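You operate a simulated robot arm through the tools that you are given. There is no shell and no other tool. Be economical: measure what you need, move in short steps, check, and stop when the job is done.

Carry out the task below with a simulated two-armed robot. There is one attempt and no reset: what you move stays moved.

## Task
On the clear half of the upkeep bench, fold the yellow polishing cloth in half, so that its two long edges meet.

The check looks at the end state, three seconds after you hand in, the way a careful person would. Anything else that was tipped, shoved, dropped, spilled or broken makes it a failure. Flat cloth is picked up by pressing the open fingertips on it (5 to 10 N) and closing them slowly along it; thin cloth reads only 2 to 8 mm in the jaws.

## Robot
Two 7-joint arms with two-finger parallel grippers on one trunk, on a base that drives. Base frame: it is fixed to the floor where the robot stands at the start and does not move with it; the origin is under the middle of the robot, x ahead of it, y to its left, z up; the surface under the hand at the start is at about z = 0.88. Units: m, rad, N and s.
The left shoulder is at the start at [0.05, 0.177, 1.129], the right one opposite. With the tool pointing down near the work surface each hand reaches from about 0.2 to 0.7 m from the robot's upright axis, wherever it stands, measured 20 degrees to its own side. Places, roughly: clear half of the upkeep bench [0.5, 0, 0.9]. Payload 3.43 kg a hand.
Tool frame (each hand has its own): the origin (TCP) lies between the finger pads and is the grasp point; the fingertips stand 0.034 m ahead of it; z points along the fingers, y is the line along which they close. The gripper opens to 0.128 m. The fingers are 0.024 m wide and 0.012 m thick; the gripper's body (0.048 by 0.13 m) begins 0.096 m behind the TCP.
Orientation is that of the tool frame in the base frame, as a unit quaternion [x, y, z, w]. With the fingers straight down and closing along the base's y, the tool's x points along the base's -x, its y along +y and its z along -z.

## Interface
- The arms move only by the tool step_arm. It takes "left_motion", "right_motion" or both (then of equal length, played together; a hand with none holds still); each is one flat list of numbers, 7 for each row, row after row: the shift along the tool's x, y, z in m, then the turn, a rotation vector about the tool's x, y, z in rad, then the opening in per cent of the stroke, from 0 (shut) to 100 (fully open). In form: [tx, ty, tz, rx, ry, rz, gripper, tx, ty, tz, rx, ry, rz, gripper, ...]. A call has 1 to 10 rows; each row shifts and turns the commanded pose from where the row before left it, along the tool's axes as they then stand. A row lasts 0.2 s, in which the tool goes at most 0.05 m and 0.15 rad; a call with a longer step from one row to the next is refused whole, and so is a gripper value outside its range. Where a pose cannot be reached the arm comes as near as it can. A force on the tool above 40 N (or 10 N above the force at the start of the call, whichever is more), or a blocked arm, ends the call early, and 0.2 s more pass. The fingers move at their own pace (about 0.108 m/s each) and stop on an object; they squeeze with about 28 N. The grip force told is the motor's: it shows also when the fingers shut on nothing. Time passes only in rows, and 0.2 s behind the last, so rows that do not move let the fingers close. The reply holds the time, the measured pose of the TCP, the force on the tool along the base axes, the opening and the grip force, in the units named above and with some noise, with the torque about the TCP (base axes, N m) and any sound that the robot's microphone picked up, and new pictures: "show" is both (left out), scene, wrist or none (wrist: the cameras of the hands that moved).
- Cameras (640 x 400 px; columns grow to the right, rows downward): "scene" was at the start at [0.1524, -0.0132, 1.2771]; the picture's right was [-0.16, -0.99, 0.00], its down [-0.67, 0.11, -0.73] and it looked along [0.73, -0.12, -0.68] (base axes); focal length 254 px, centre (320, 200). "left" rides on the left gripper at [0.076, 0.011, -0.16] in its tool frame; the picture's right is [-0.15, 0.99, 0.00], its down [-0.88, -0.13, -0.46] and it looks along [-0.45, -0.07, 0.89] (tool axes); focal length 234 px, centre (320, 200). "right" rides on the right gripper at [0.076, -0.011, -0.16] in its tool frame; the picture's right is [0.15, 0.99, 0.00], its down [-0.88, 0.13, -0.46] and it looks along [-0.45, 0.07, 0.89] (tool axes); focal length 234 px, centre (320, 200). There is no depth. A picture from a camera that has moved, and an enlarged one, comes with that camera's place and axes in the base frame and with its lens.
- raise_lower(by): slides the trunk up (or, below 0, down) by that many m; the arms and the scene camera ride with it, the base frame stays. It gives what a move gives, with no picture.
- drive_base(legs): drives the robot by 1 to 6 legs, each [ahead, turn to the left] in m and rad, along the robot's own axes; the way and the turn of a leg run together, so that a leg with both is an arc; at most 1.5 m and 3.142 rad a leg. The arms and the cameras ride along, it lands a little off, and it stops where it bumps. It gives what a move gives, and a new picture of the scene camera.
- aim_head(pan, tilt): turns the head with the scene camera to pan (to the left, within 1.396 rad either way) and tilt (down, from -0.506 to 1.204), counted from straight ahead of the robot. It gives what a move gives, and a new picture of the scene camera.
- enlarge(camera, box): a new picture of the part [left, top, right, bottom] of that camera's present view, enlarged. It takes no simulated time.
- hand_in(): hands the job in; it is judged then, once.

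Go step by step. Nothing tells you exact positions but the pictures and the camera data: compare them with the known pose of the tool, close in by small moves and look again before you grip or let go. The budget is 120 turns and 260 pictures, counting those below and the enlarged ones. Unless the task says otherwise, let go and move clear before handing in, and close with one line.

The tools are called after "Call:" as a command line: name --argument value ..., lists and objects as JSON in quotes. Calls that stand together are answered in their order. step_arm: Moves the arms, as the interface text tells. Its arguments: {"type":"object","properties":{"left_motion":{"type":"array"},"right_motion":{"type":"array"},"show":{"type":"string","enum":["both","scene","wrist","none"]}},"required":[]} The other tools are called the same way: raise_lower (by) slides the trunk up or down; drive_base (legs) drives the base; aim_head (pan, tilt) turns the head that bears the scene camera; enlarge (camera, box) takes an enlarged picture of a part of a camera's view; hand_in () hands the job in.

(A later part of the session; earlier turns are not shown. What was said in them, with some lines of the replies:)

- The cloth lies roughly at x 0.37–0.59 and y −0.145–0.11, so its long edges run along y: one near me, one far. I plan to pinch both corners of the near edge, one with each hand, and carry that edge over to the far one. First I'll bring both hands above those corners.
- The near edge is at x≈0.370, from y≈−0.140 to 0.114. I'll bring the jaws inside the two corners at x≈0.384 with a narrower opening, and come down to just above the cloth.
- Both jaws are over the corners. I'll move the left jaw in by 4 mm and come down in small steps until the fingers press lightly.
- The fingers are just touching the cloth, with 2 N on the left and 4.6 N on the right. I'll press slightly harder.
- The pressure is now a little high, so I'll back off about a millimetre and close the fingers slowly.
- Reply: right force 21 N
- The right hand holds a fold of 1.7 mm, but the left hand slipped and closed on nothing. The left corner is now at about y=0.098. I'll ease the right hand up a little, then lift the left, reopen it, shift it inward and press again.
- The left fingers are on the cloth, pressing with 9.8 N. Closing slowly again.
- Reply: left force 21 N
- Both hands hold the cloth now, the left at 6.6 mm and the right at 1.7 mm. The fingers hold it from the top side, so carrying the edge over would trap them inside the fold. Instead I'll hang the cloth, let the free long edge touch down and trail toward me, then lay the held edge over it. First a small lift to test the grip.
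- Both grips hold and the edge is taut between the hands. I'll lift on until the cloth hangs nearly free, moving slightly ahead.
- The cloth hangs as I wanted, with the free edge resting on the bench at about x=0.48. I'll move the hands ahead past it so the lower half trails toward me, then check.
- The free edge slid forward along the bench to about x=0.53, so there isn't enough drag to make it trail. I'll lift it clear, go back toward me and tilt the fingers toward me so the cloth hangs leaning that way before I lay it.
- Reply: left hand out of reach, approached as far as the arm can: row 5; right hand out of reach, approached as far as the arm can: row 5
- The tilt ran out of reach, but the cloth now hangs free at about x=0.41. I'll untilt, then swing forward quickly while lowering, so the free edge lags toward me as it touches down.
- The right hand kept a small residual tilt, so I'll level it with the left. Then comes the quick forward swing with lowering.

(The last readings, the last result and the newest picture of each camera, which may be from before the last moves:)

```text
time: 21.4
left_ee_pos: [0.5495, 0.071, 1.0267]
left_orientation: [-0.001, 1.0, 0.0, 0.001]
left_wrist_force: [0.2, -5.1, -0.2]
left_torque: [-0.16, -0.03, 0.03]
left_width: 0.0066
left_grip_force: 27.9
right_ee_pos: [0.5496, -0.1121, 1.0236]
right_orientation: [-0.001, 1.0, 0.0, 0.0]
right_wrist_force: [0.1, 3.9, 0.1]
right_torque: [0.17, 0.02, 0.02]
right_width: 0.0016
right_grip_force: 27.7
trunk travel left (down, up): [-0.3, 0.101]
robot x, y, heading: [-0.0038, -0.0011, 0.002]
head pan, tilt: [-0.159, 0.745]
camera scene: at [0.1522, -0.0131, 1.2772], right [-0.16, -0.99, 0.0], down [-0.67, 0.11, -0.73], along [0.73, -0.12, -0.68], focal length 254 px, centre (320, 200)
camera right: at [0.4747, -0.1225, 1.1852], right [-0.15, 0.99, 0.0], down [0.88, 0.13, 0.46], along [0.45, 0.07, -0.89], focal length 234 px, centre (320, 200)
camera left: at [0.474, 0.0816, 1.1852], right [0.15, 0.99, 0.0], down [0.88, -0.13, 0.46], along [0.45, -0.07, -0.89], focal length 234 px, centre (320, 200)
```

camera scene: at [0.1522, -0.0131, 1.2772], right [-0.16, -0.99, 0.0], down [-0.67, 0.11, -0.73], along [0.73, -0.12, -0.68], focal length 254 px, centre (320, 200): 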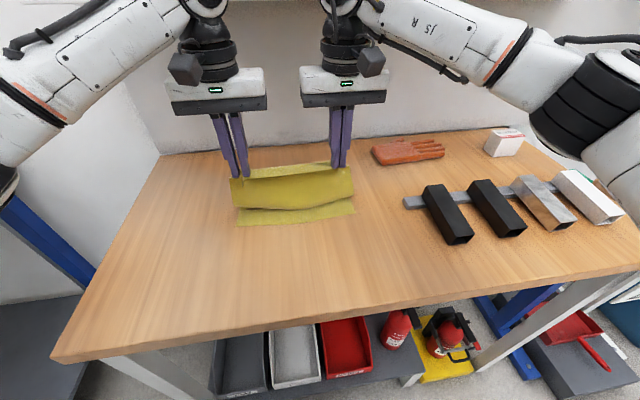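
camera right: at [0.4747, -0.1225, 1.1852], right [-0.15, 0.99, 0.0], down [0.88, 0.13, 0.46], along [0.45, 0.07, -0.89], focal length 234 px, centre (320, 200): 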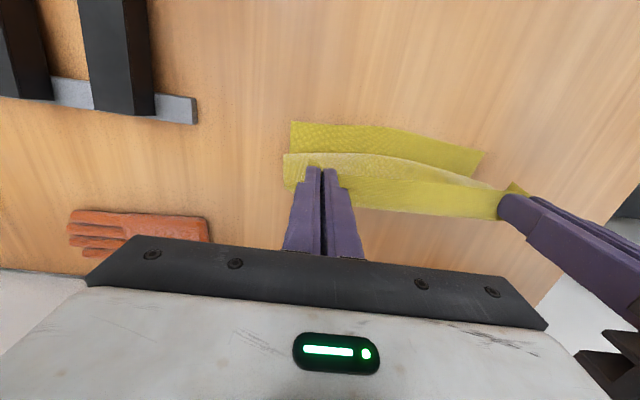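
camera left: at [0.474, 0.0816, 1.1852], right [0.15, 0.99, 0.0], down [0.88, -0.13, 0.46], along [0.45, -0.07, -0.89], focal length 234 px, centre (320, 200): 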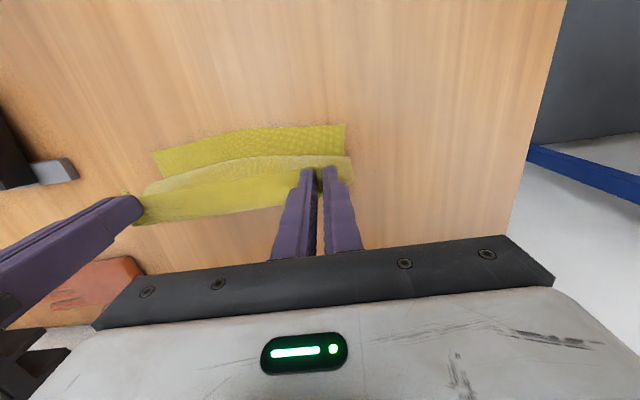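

The free edge now lies on the bench at x≈0.53, trailing toward me, with the sheet rising behind it to the hands. I'll move slowly ahead and down so more of the lower half lies flat.

Call:
step_arm --left_motion '[-0.01, 0, 0.006, 0, 0, 0, 0, -0.01, 0, 0.006, 0, 0, 0, 0, -0.01, 0, 0.004, 0, 0, 0, 0, -0.01, 0, 0.004, 0, 0, 0, 0, -0.01, 0, 0.002, 0, 0, 0, 0, 0, 0, 0, 0, 0, 0, 0]' --right_motion '[-0.01, 0, 0.006, 0, 0, 0, 0, -0.01, 0, 0.006, 0, 0, 0, 0, -0.01, 0, 0.004, 0, 0, 0, 0, -0.01, 0, 0.004, 0, 0, 0, 0, -0.01, 0, 0.002, 0, 0, 0, 0, 0, 0, 0, 0, 0, 0, 0]'

Call:
enlarge --camera "scene" --box '[200, 130, 400, 255]'

```text
time: 22.8
left_ee_pos: [0.5991, 0.0711, 1.0017]
left_orientation: [-0.001, 1.0, -0.001, 0.0]
left_wrist_force: [0.3, -6.3, 0.0]
left_torque: [-0.17, -0.01, 0.01]
left_width: 0.0064
left_grip_force: 28.3
right_ee_pos: [0.6002, -0.1125, 1.0018]
right_orientation: [0.0, 1.0, 0.0, 0.001]
right_wrist_force: [-0.3, 5.5, -0.7]
right_torque: [0.16, 0.0, -0.02]
right_width: 0.0017
right_grip_force: 27.9
trunk travel left (down, up): [-0.3, 0.101]
robot x, y, heading: [0.0013, -0.0019, 0.003]
head pan, tilt: [-0.159, 0.745]
camera scene: at [0.1524, -0.0132, 1.2772], right [-0.16, -0.99, 0.0], down [-0.67, 0.11, -0.73], along [0.73, -0.12, -0.68], focal length 254 px, centre (320, 200)
camera right: at [0.5248, -0.1224, 1.1632], right [-0.15, 0.99, 0.0], down [0.88, 0.13, 0.46], along [0.45, 0.07, -0.89], focal length 234 px, centre (320, 200)
camera left: at [0.5237, 0.0822, 1.1619], right [0.15, 0.99, 0.0], down [0.88, -0.13, 0.46], along [0.45, -0.07, -0.89], focal length 234 px, centre (320, 200)
```

scene: 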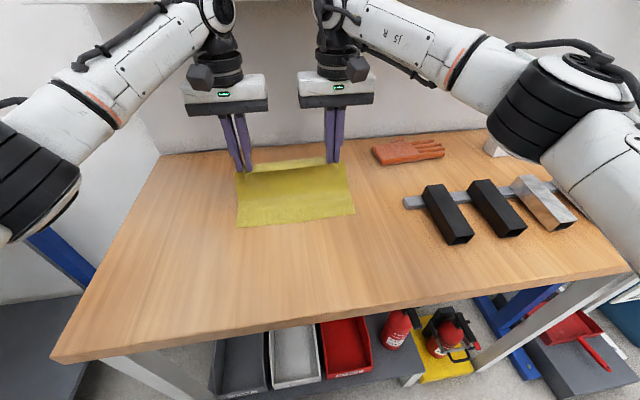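
right: 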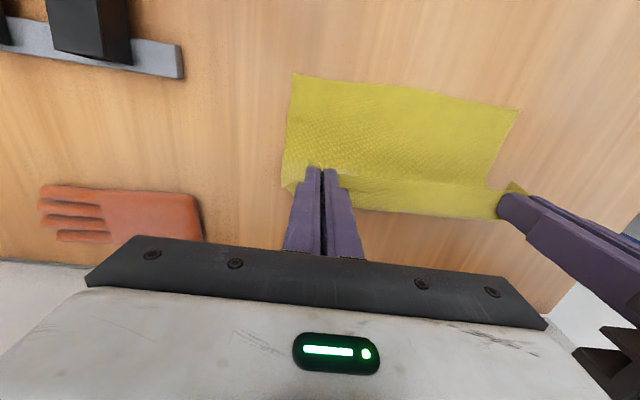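
left: 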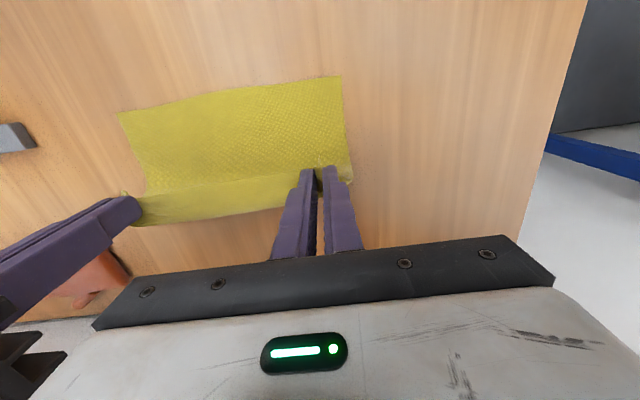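

```text
3.20 times, centred on (300, 192) of scene
camera zoom: at [0.1524, -0.0132, 1.2772], right [-0.16, -0.99, 0.0], down [-0.67, 0.11, -0.73], along [0.73, -0.12, -0.68], focal length 813 px, centre (384, 224)
```

zoom: 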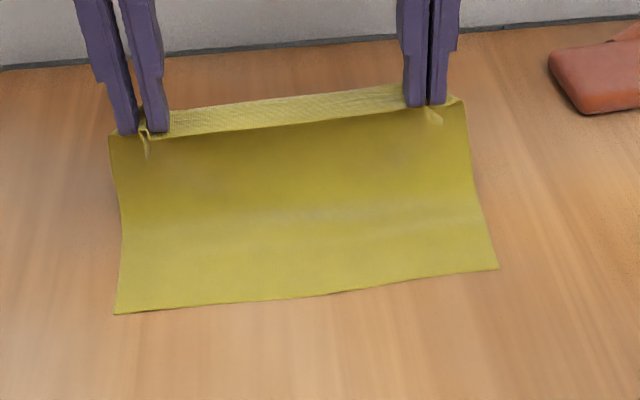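

The free edge lies straight at x≈0.523, from y −0.153 to 0.102. I'll arc the held edge back toward it, shifting about 7 mm in −y so the ends line up, and stop partway to check.

Call:
step_arm --left_motion '[0.01, -0.0012, 0.007, 0, 0, 0, 0, 0.01, -0.0012, 0.006, 0, 0, 0, 0, 0.008, -0.0012, 0.006, 0, 0, 0, 0, 0.007, -0.0012, 0.006, 0, 0, 0, 0, 0.008, -0.0012, 0.009, 0, 0, 0, 0, 0.007, -0.0012, 0.009, 0, 0, 0, 0, 0, 0, 0, 0, 0, 0, 0]' --right_motion '[0.01, -0.0012, 0.007, 0, 0, 0, 0, 0.01, -0.0012, 0.006, 0, 0, 0, 0, 0.008, -0.0012, 0.006, 0, 0, 0, 0, 0.007, -0.0012, 0.006, 0, 0, 0, 0, 0.008, -0.0012, 0.009, 0, 0, 0, 0, 0.007, -0.0012, 0.009, 0, 0, 0, 0, 0, 0, 0, 0, 0, 0, 0]'

Call:
enlarge --camera "scene" --box '[200, 130, 400, 255]'

```text
time: 24.4
left_ee_pos: [0.5478, 0.0642, 0.9597]
left_orientation: [-0.001, 1.0, -0.001, 0.0]
left_wrist_force: [0.8, -4.9, -0.5]
left_torque: [-0.14, -0.03, 0.0]
left_width: 0.0065
left_grip_force: 28.2
right_ee_pos: [0.5498, -0.1196, 0.9596]
right_orientation: [-0.001, 1.0, 0.0, 0.0]
right_wrist_force: [0.9, 5.6, -0.6]
right_torque: [0.2, 0.01, 0.05]
right_width: 0.0017
right_grip_force: 28.1
trunk travel left (down, up): [-0.3, 0.101]
robot x, y, heading: [-0.0034, -0.0022, -0.004]
head pan, tilt: [-0.159, 0.745]
camera scene: at [0.1524, -0.0132, 1.2772], right [-0.16, -0.99, 0.0], down [-0.67, 0.11, -0.73], along [0.73, -0.12, -0.68], focal length 254 px, centre (320, 200)
camera right: at [0.4745, -0.1294, 1.1204], right [-0.15, 0.99, 0.0], down [0.88, 0.13, 0.46], along [0.45, 0.07, -0.89], focal length 234 px, centre (320, 200)
camera left: at [0.4724, 0.0748, 1.1191], right [0.14, 0.99, 0.0], down [0.88, -0.13, 0.46], along [0.45, -0.07, -0.89], focal length 234 px, centre (320, 200)
```

scene: 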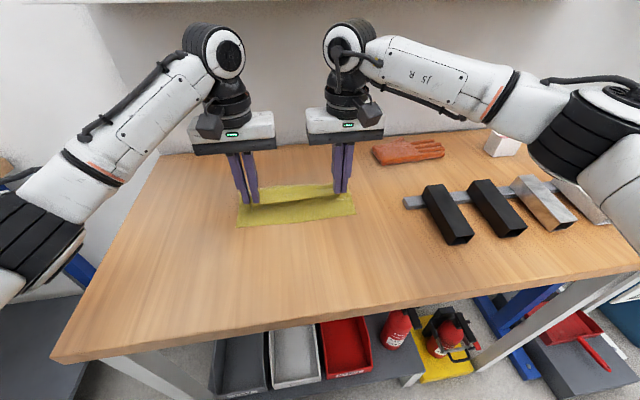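
right: 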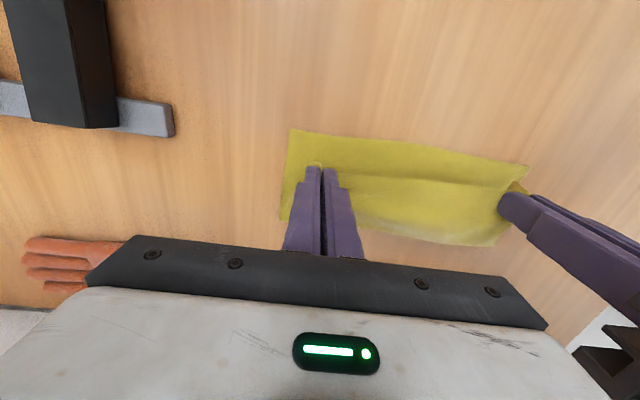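
left: 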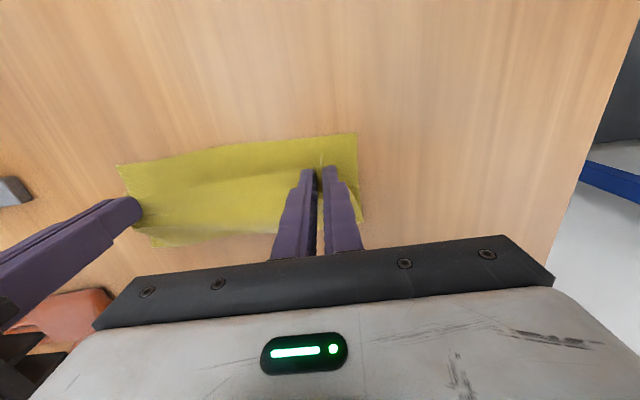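

```text
3.20 times, centred on (300, 192) of scene
camera zoom: at [0.1524, -0.0132, 1.2772], right [-0.16, -0.99, 0.0], down [-0.67, 0.11, -0.73], along [0.73, -0.12, -0.68], focal length 813 px, centre (384, 224)
```

zoom: 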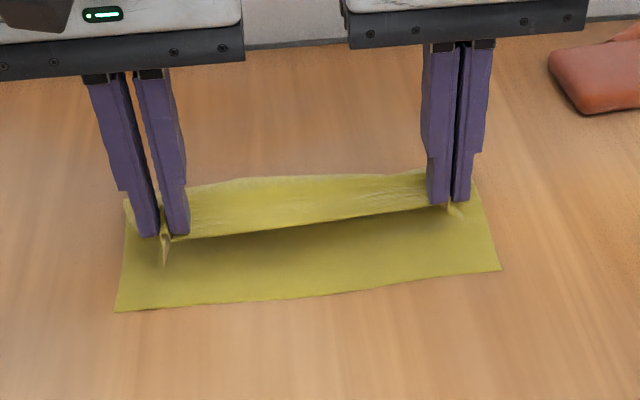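

The held edge is coming down over the free one, which hasn't moved. I'll lower on to x≈0.536, just above the lower layer.

Call:
step_arm --left_motion '[0.004, 0, 0.012, 0, 0, 0, 0, 0.004, 0, 0.012, 0, 0, 0, 0, 0.004, 0, 0.012, 0, 0, 0, 0, 0, 0, 0.004, 0, 0, 0, 0]' --right_motion '[0.005, 0, 0.012, 0, 0, 0, 0, 0.004, 0, 0.012, 0, 0, 0, 0, 0.004, 0, 0.012, 0, 0, 0, 0, 0, 0, 0.004, 0, 0, 0, 0]'

Call:
enlarge --camera "scene" --box '[200, 130, 400, 255]'

Call:
enlarge --camera "left" --box '[220, 80, 420, 230]'

Call:
enlarge --camera "right" --box '[220, 80, 420, 230]'

```text
time: 25.4
left_ee_pos: [0.5373, 0.0637, 0.9196]
left_orientation: [0.0, 1.0, 0.0, 0.0]
left_wrist_force: [-0.1, -5.2, 0.3]
left_torque: [-0.17, -0.04, 0.01]
left_width: 0.0064
left_grip_force: 27.6
right_ee_pos: [0.5359, -0.119, 0.9197]
right_orientation: [0.0, 1.0, 0.001, 0.0]
right_wrist_force: [0.6, 4.8, 0.2]
right_torque: [0.18, 0.01, 0.05]
right_width: 0.0019
right_grip_force: 28.5
trunk travel left (down, up): [-0.3, 0.101]
robot x, y, heading: [-0.001, 0.0008, 0.002]
head pan, tilt: [-0.159, 0.745]
camera scene: at [0.1524, -0.0132, 1.2772], right [-0.16, -0.99, 0.0], down [-0.67, 0.11, -0.73], along [0.73, -0.12, -0.68], focal length 254 px, centre (320, 200)
camera right: at [0.4606, -0.1291, 1.0795], right [-0.15, 0.99, 0.0], down [0.88, 0.13, 0.46], along [0.45, 0.07, -0.89], focal length 234 px, centre (320, 200)
camera left: at [0.4616, 0.0751, 1.0799], right [0.14, 0.99, 0.0], down [0.88, -0.13, 0.46], along [0.45, -0.07, -0.89], focal length 234 px, centre (320, 200)
```

scene: 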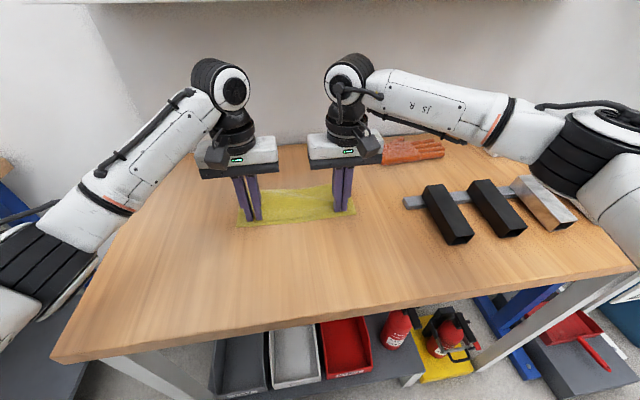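
right: 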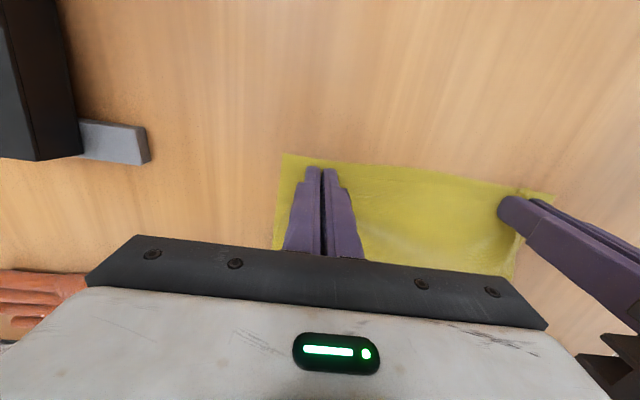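
left: 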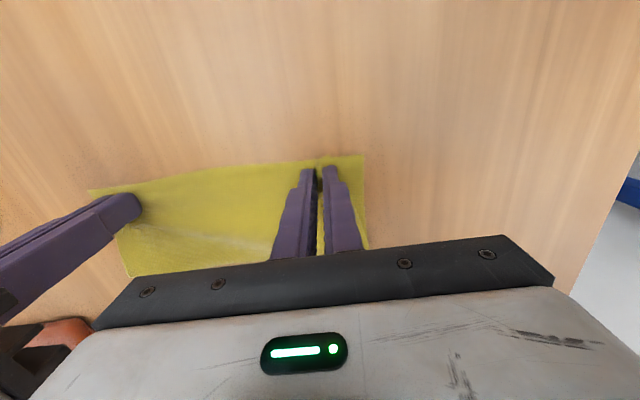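

```text
3.20 times, centred on (300, 192) of scene
camera zoom: at [0.1524, -0.0132, 1.2772], right [-0.16, -0.99, 0.0], down [-0.67, 0.11, -0.73], along [0.73, -0.12, -0.68], focal length 813 px, centre (384, 224)
```

zoom: 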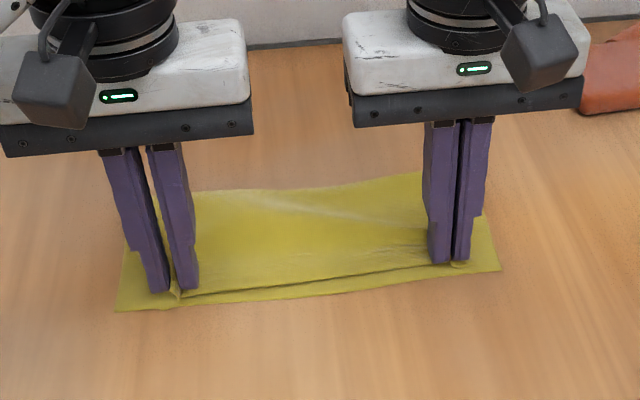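

```text
2.67 times, centred on (320, 155) of left
camera zoom: at [0.4616, 0.0751, 1.0799], right [0.14, 0.99, 0.0], down [0.88, -0.13, 0.46], along [0.45, -0.07, -0.89], focal length 624 px, centre (320, 320)
```

zoom: 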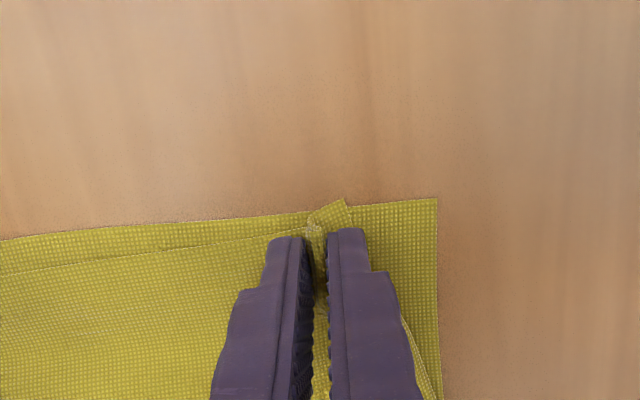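

```text
2.67 times, centred on (320, 155) of right
camera zoom: at [0.4606, -0.1291, 1.0795], right [-0.15, 0.99, 0.0], down [0.88, 0.13, 0.46], along [0.45, 0.07, -0.89], focal length 624 px, centre (320, 320)
```

zoom: 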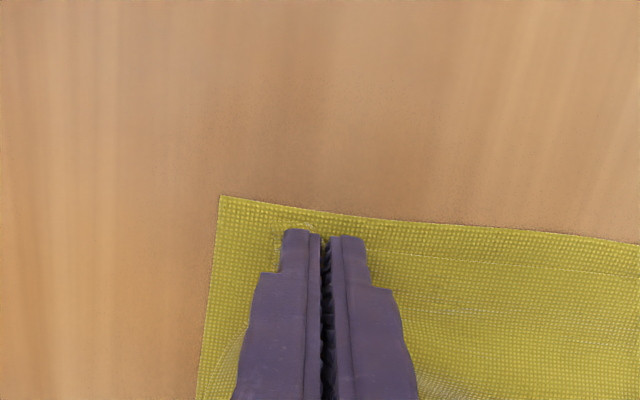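

The upper edge lies about 7 mm short of the lower one, and its corners are still gathered in the jaws. I'll shift 6 mm toward me and press down lightly. Then I'll open the fingers while moving the hands outward so the gathered cloth spreads to the corners.

Call:
step_arm --left_motion '[0.006, 0, 0, 0, 0, 0, 0, 0, 0, 0.002, 0, 0, 0, 0, 0, 0, 0.0012, 0, 0, 0, 0, 0, 0, 0, 0, 0, 0, 0]' --right_motion '[0.007, 0, 0, 0, 0, 0, 0, 0, 0, 0.002, 0, 0, 0, 0, 0, 0, 0.0012, 0, 0, 0, 0, 0, 0, 0, 0, 0, 0, 0]' --show "none"

```text
time: 26.4
left_ee_pos: [0.5309, 0.0626, 0.9182]
left_orientation: [-0.001, 1.0, -0.001, 0.0]
left_wrist_force: [0.0, -4.0, -0.6]
left_torque: [-0.18, 0.05, -0.04]
left_width: 0.0066
left_grip_force: 28.3
right_ee_pos: [0.5294, -0.1202, 0.915]
right_orientation: [-0.001, 1.0, 0.001, 0.0]
right_wrist_force: [-0.7, 5.2, 2.5]
right_torque: [0.16, 0.02, 0.03]
right_width: 0.0017
right_grip_force: 28.2
trunk travel left (down, up): [-0.3, 0.101]
robot x, y, heading: [-0.0011, -0.0044, 0.003]
head pan, tilt: [-0.159, 0.745]
```

Call:
step_arm --left_motion '[0, 0, 0.0012, 0, 0, 0, 0, 0, 0, 0.0003, 0, 0, 0, 0]' --show "none"

```text
time: 27.0
left_ee_pos: [0.5303, 0.0635, 0.9165]
left_orientation: [-0.001, 1.0, -0.001, -0.001]
left_wrist_force: [-0.9, -3.8, 0.5]
left_torque: [-0.15, 0.06, 0.02]
left_width: 0.0065
left_grip_force: 28.2
right_ee_pos: [0.5298, -0.1193, 0.9158]
right_orientation: [0.0, 1.0, 0.0, 0.001]
right_wrist_force: [-0.8, 4.8, 4.0]
right_torque: [0.13, 0.03, 0.04]
right_width: 0.002
right_grip_force: 28.5
trunk travel left (down, up): [-0.3, 0.101]
robot x, y, heading: [0.0028, -0.0002, -0.003]
head pan, tilt: [-0.159, 0.745]
```

Both fingertips are about at contact now. Opening slowly while spreading outward.

Call:
step_arm --left_motion '[0, 0, 0.0008, 0, 0, 0, 4, 0, 0.0015, 0, 0, 0, 0, 7, 0, 0.0018, 0, 0, 0, 0, 10, 0, 0.0018, 0, 0, 0, 0, 13, 0, 0.0018, 0, 0, 0, 0, 16, 0, 0.0018, 0, 0, 0, 0, 19, 0, 0.0018, 0, 0, 0, 0, 22, 0, 0.0018, 0, 0, 0, 0, 25, 0, 0, 0, 0, 0, 0, 25]' --right_motion '[0, 0, 0, 0, 0, 0, 1, 0, -0.0007, 0, 0, 0, 0, 4, 0, -0.0007, 0, 0, 0, 0, 7, 0, -0.0007, 0, 0, 0, 0, 10, 0, -0.0007, 0, 0, 0, 0, 13, 0, -0.0007, 0, 0, 0, 0, 16, 0, -0.0007, 0, 0, 0, 0, 19, 0, -0.0007, 0, 0, 0, 0, 22, 0, 0, 0, 0, 0, 0, 22]'

Call:
enlarge --camera "left" --box '[220, 80, 420, 230]'

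Call:
enlarge --camera "right" --box '[220, 80, 420, 230]'

```text
time: 29.0
left_ee_pos: [0.5294, 0.075, 0.9152]
left_orientation: [0.0, 1.0, -0.001, 0.001]
left_wrist_force: [0.2, -4.4, 11.0]
left_torque: [-0.04, -0.01, -0.02]
left_width: 0.0297
left_grip_force: 0.1
right_ee_pos: [0.5285, -0.1239, 0.9163]
right_orientation: [0.001, 1.0, 0.0, 0.001]
right_wrist_force: [1.0, 1.8, 3.0]
right_torque: [0.04, -0.03, 0.0]
right_width: 0.0277
right_grip_force: 0.1
trunk travel left (down, up): [-0.3, 0.101]
robot x, y, heading: [-0.0004, -0.0009, 0.002]
head pan, tilt: [-0.159, 0.745]
camera scene: at [0.1512, -0.0135, 1.2774], right [-0.16, -0.99, 0.0], down [-0.67, 0.11, -0.74], along [0.73, -0.12, -0.68], focal length 254 px, centre (320, 200)
camera right: at [0.4531, -0.1346, 1.0763], right [-0.15, 0.99, 0.0], down [0.88, 0.13, 0.46], along [0.45, 0.07, -0.89], focal length 234 px, centre (320, 200)
camera left: at [0.4543, 0.087, 1.075], right [0.15, 0.99, 0.0], down [0.88, -0.13, 0.46], along [0.45, -0.07, -0.89], focal length 234 px, centre (320, 200)
```

scene: 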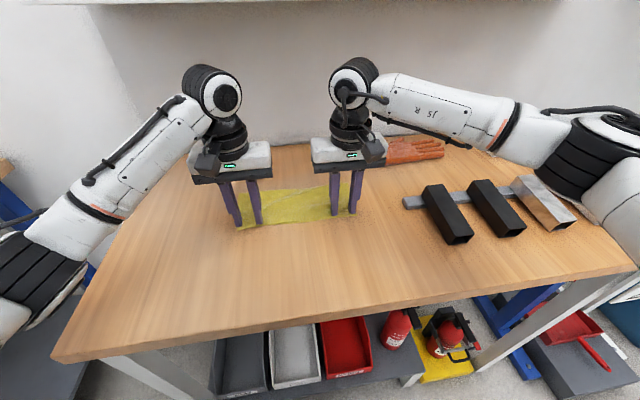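
right: 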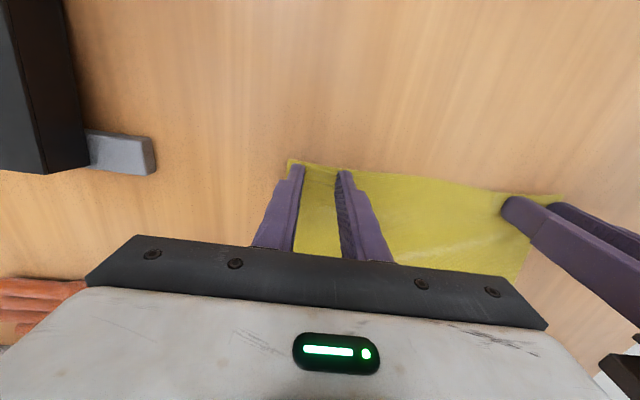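
left: 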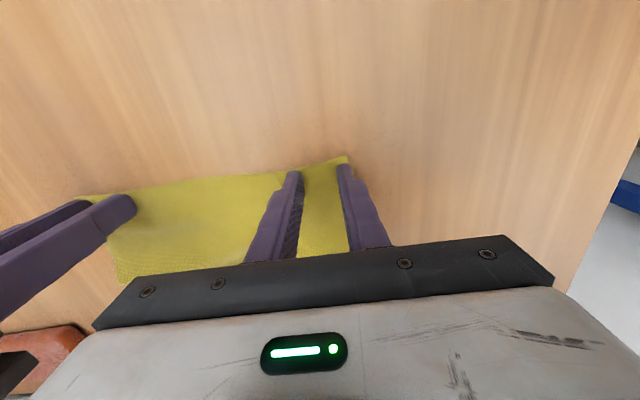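

```text
2.67 times, centred on (320, 155) of left
camera zoom: at [0.4543, 0.087, 1.075], right [0.15, 0.99, 0.0], down [0.88, -0.13, 0.46], along [0.45, -0.07, -0.89], focal length 624 px, centre (320, 320)
```

zoom: 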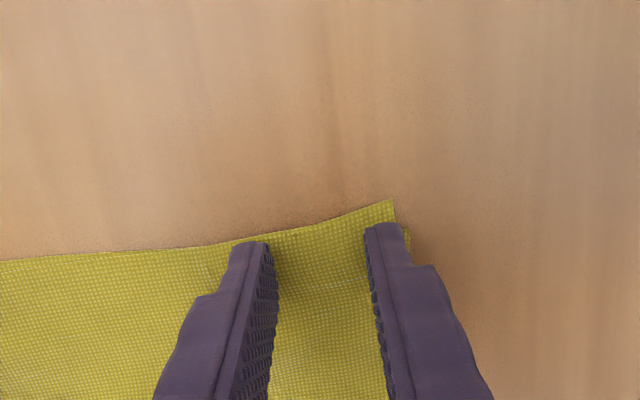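

```text
2.67 times, centred on (320, 155) of right
camera zoom: at [0.4531, -0.1346, 1.0763], right [-0.15, 0.99, 0.0], down [0.88, 0.13, 0.46], along [0.45, 0.07, -0.89], focal length 624 px, centre (320, 320)
```

zoom: 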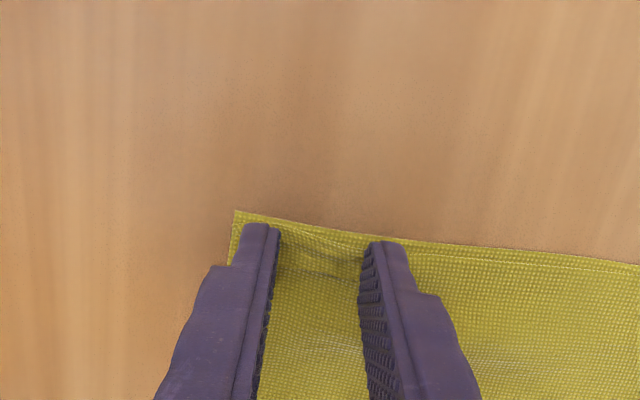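

The corners and edges now look aligned almost exactly. I'll lift both hands straight up and look.

Call:
step_arm --left_motion '[0, 0, -0.004, 0, 0, 0, 25, 0, 0, -0.015, 0, 0, 0, 25, 0, 0, -0.04, 0, 0, 0, 25, 0, 0, -0.045, 0, 0, 0, 25, 0.0, 0.04, -0.02, 0, 0, 0, 25, 0.0, 0.045, 0, 0, 0, 0, 25, 0.0, 0.045, 0, 0, 0, 0, 25]' --right_motion '[0, 0, -0.004, 0, 0, 0, 22, 0, 0, -0.015, 0, 0, 0, 22, 0, 0, -0.04, 0, 0, 0, 22, 0, 0, -0.045, 0, 0, 0, 22, 0.03, -0.02, -0.02, 0, 0, 0, 22, 0.045, -0.01, 0, 0, 0, 0, 22, 0.045, -0.01, 0, 0, 0, 0, 22]'

Call:
enlarge --camera "scene" --box '[200, 130, 400, 255]'

```text
time: 30.6
left_ee_pos: [0.5324, 0.2078, 1.0388]
left_orientation: [0.0, 1.0, -0.001, 0.0]
left_wrist_force: [-0.7, -0.2, 0.4]
left_torque: [-0.03, -0.03, 0.03]
left_width: 0.0322
left_grip_force: 0.1
right_ee_pos: [0.4088, -0.1633, 1.038]
right_orientation: [0.0, 1.0, -0.001, 0.001]
right_wrist_force: [-0.3, 0.1, 0.5]
right_torque: [0.02, 0.0, -0.02]
right_width: 0.0282
right_grip_force: 0.0
trunk travel left (down, up): [-0.3, 0.101]
robot x, y, heading: [0.0009, -0.0039, 0.001]
head pan, tilt: [-0.159, 0.745]
camera scene: at [0.1518, -0.013, 1.2773], right [-0.16, -0.99, 0.0], down [-0.67, 0.11, -0.74], along [0.73, -0.12, -0.68], focal length 254 px, centre (320, 200)
camera right: at [0.3339, -0.1731, 1.1979], right [-0.15, 0.99, 0.0], down [0.88, 0.13, 0.46], along [0.45, 0.07, -0.89], focal length 234 px, centre (320, 200)
camera left: at [0.4568, 0.2196, 1.1987], right [0.15, 0.99, 0.0], down [0.88, -0.13, 0.46], along [0.45, -0.07, -0.89], focal length 234 px, centre (320, 200)
```

scene: 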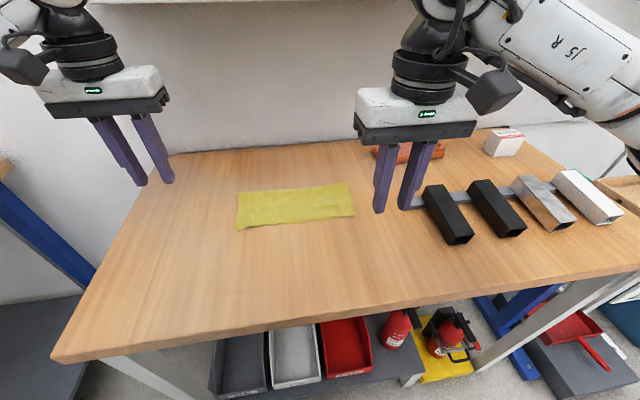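
right: 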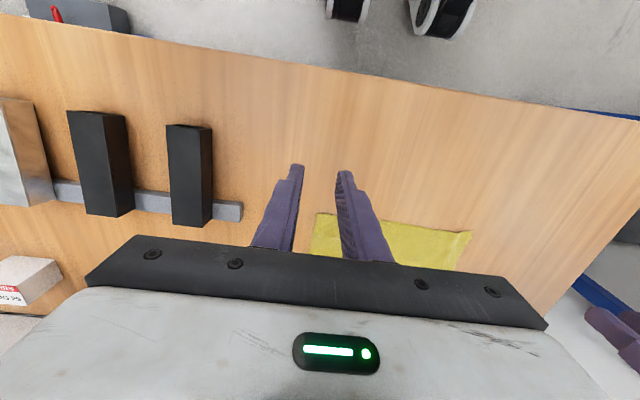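
left: 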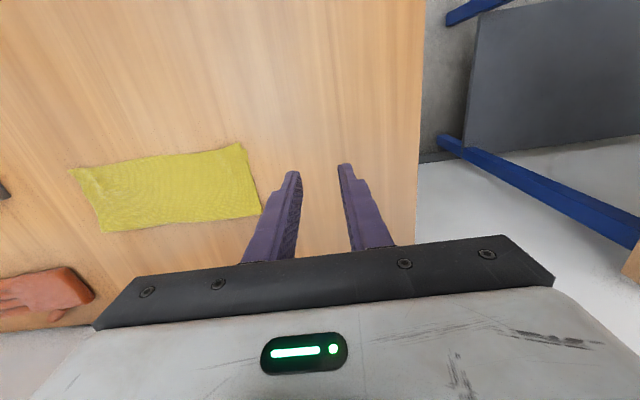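

```text
3.20 times, centred on (300, 192) of scene
camera zoom: at [0.1518, -0.013, 1.2773], right [-0.16, -0.99, 0.0], down [-0.67, 0.11, -0.74], along [0.73, -0.12, -0.68], focal length 813 px, centre (384, 224)
```

zoom: 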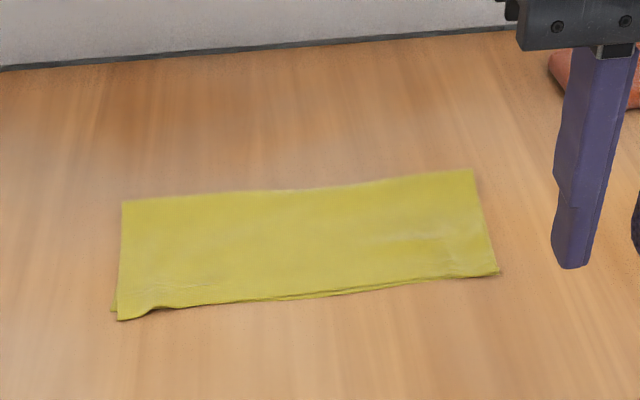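

The cloth lies folded in half with its long edges meeting, apart from a few millimetres at the left corner. Both hands are clear and I saw nothing else disturbed, so I'm handing in.

Call:
hand_in

```text
The job is handed in.
```

I folded the yellow cloth in half on the clear half of the bench; its long edges meet to within a few millimetres, and both hands are clear.
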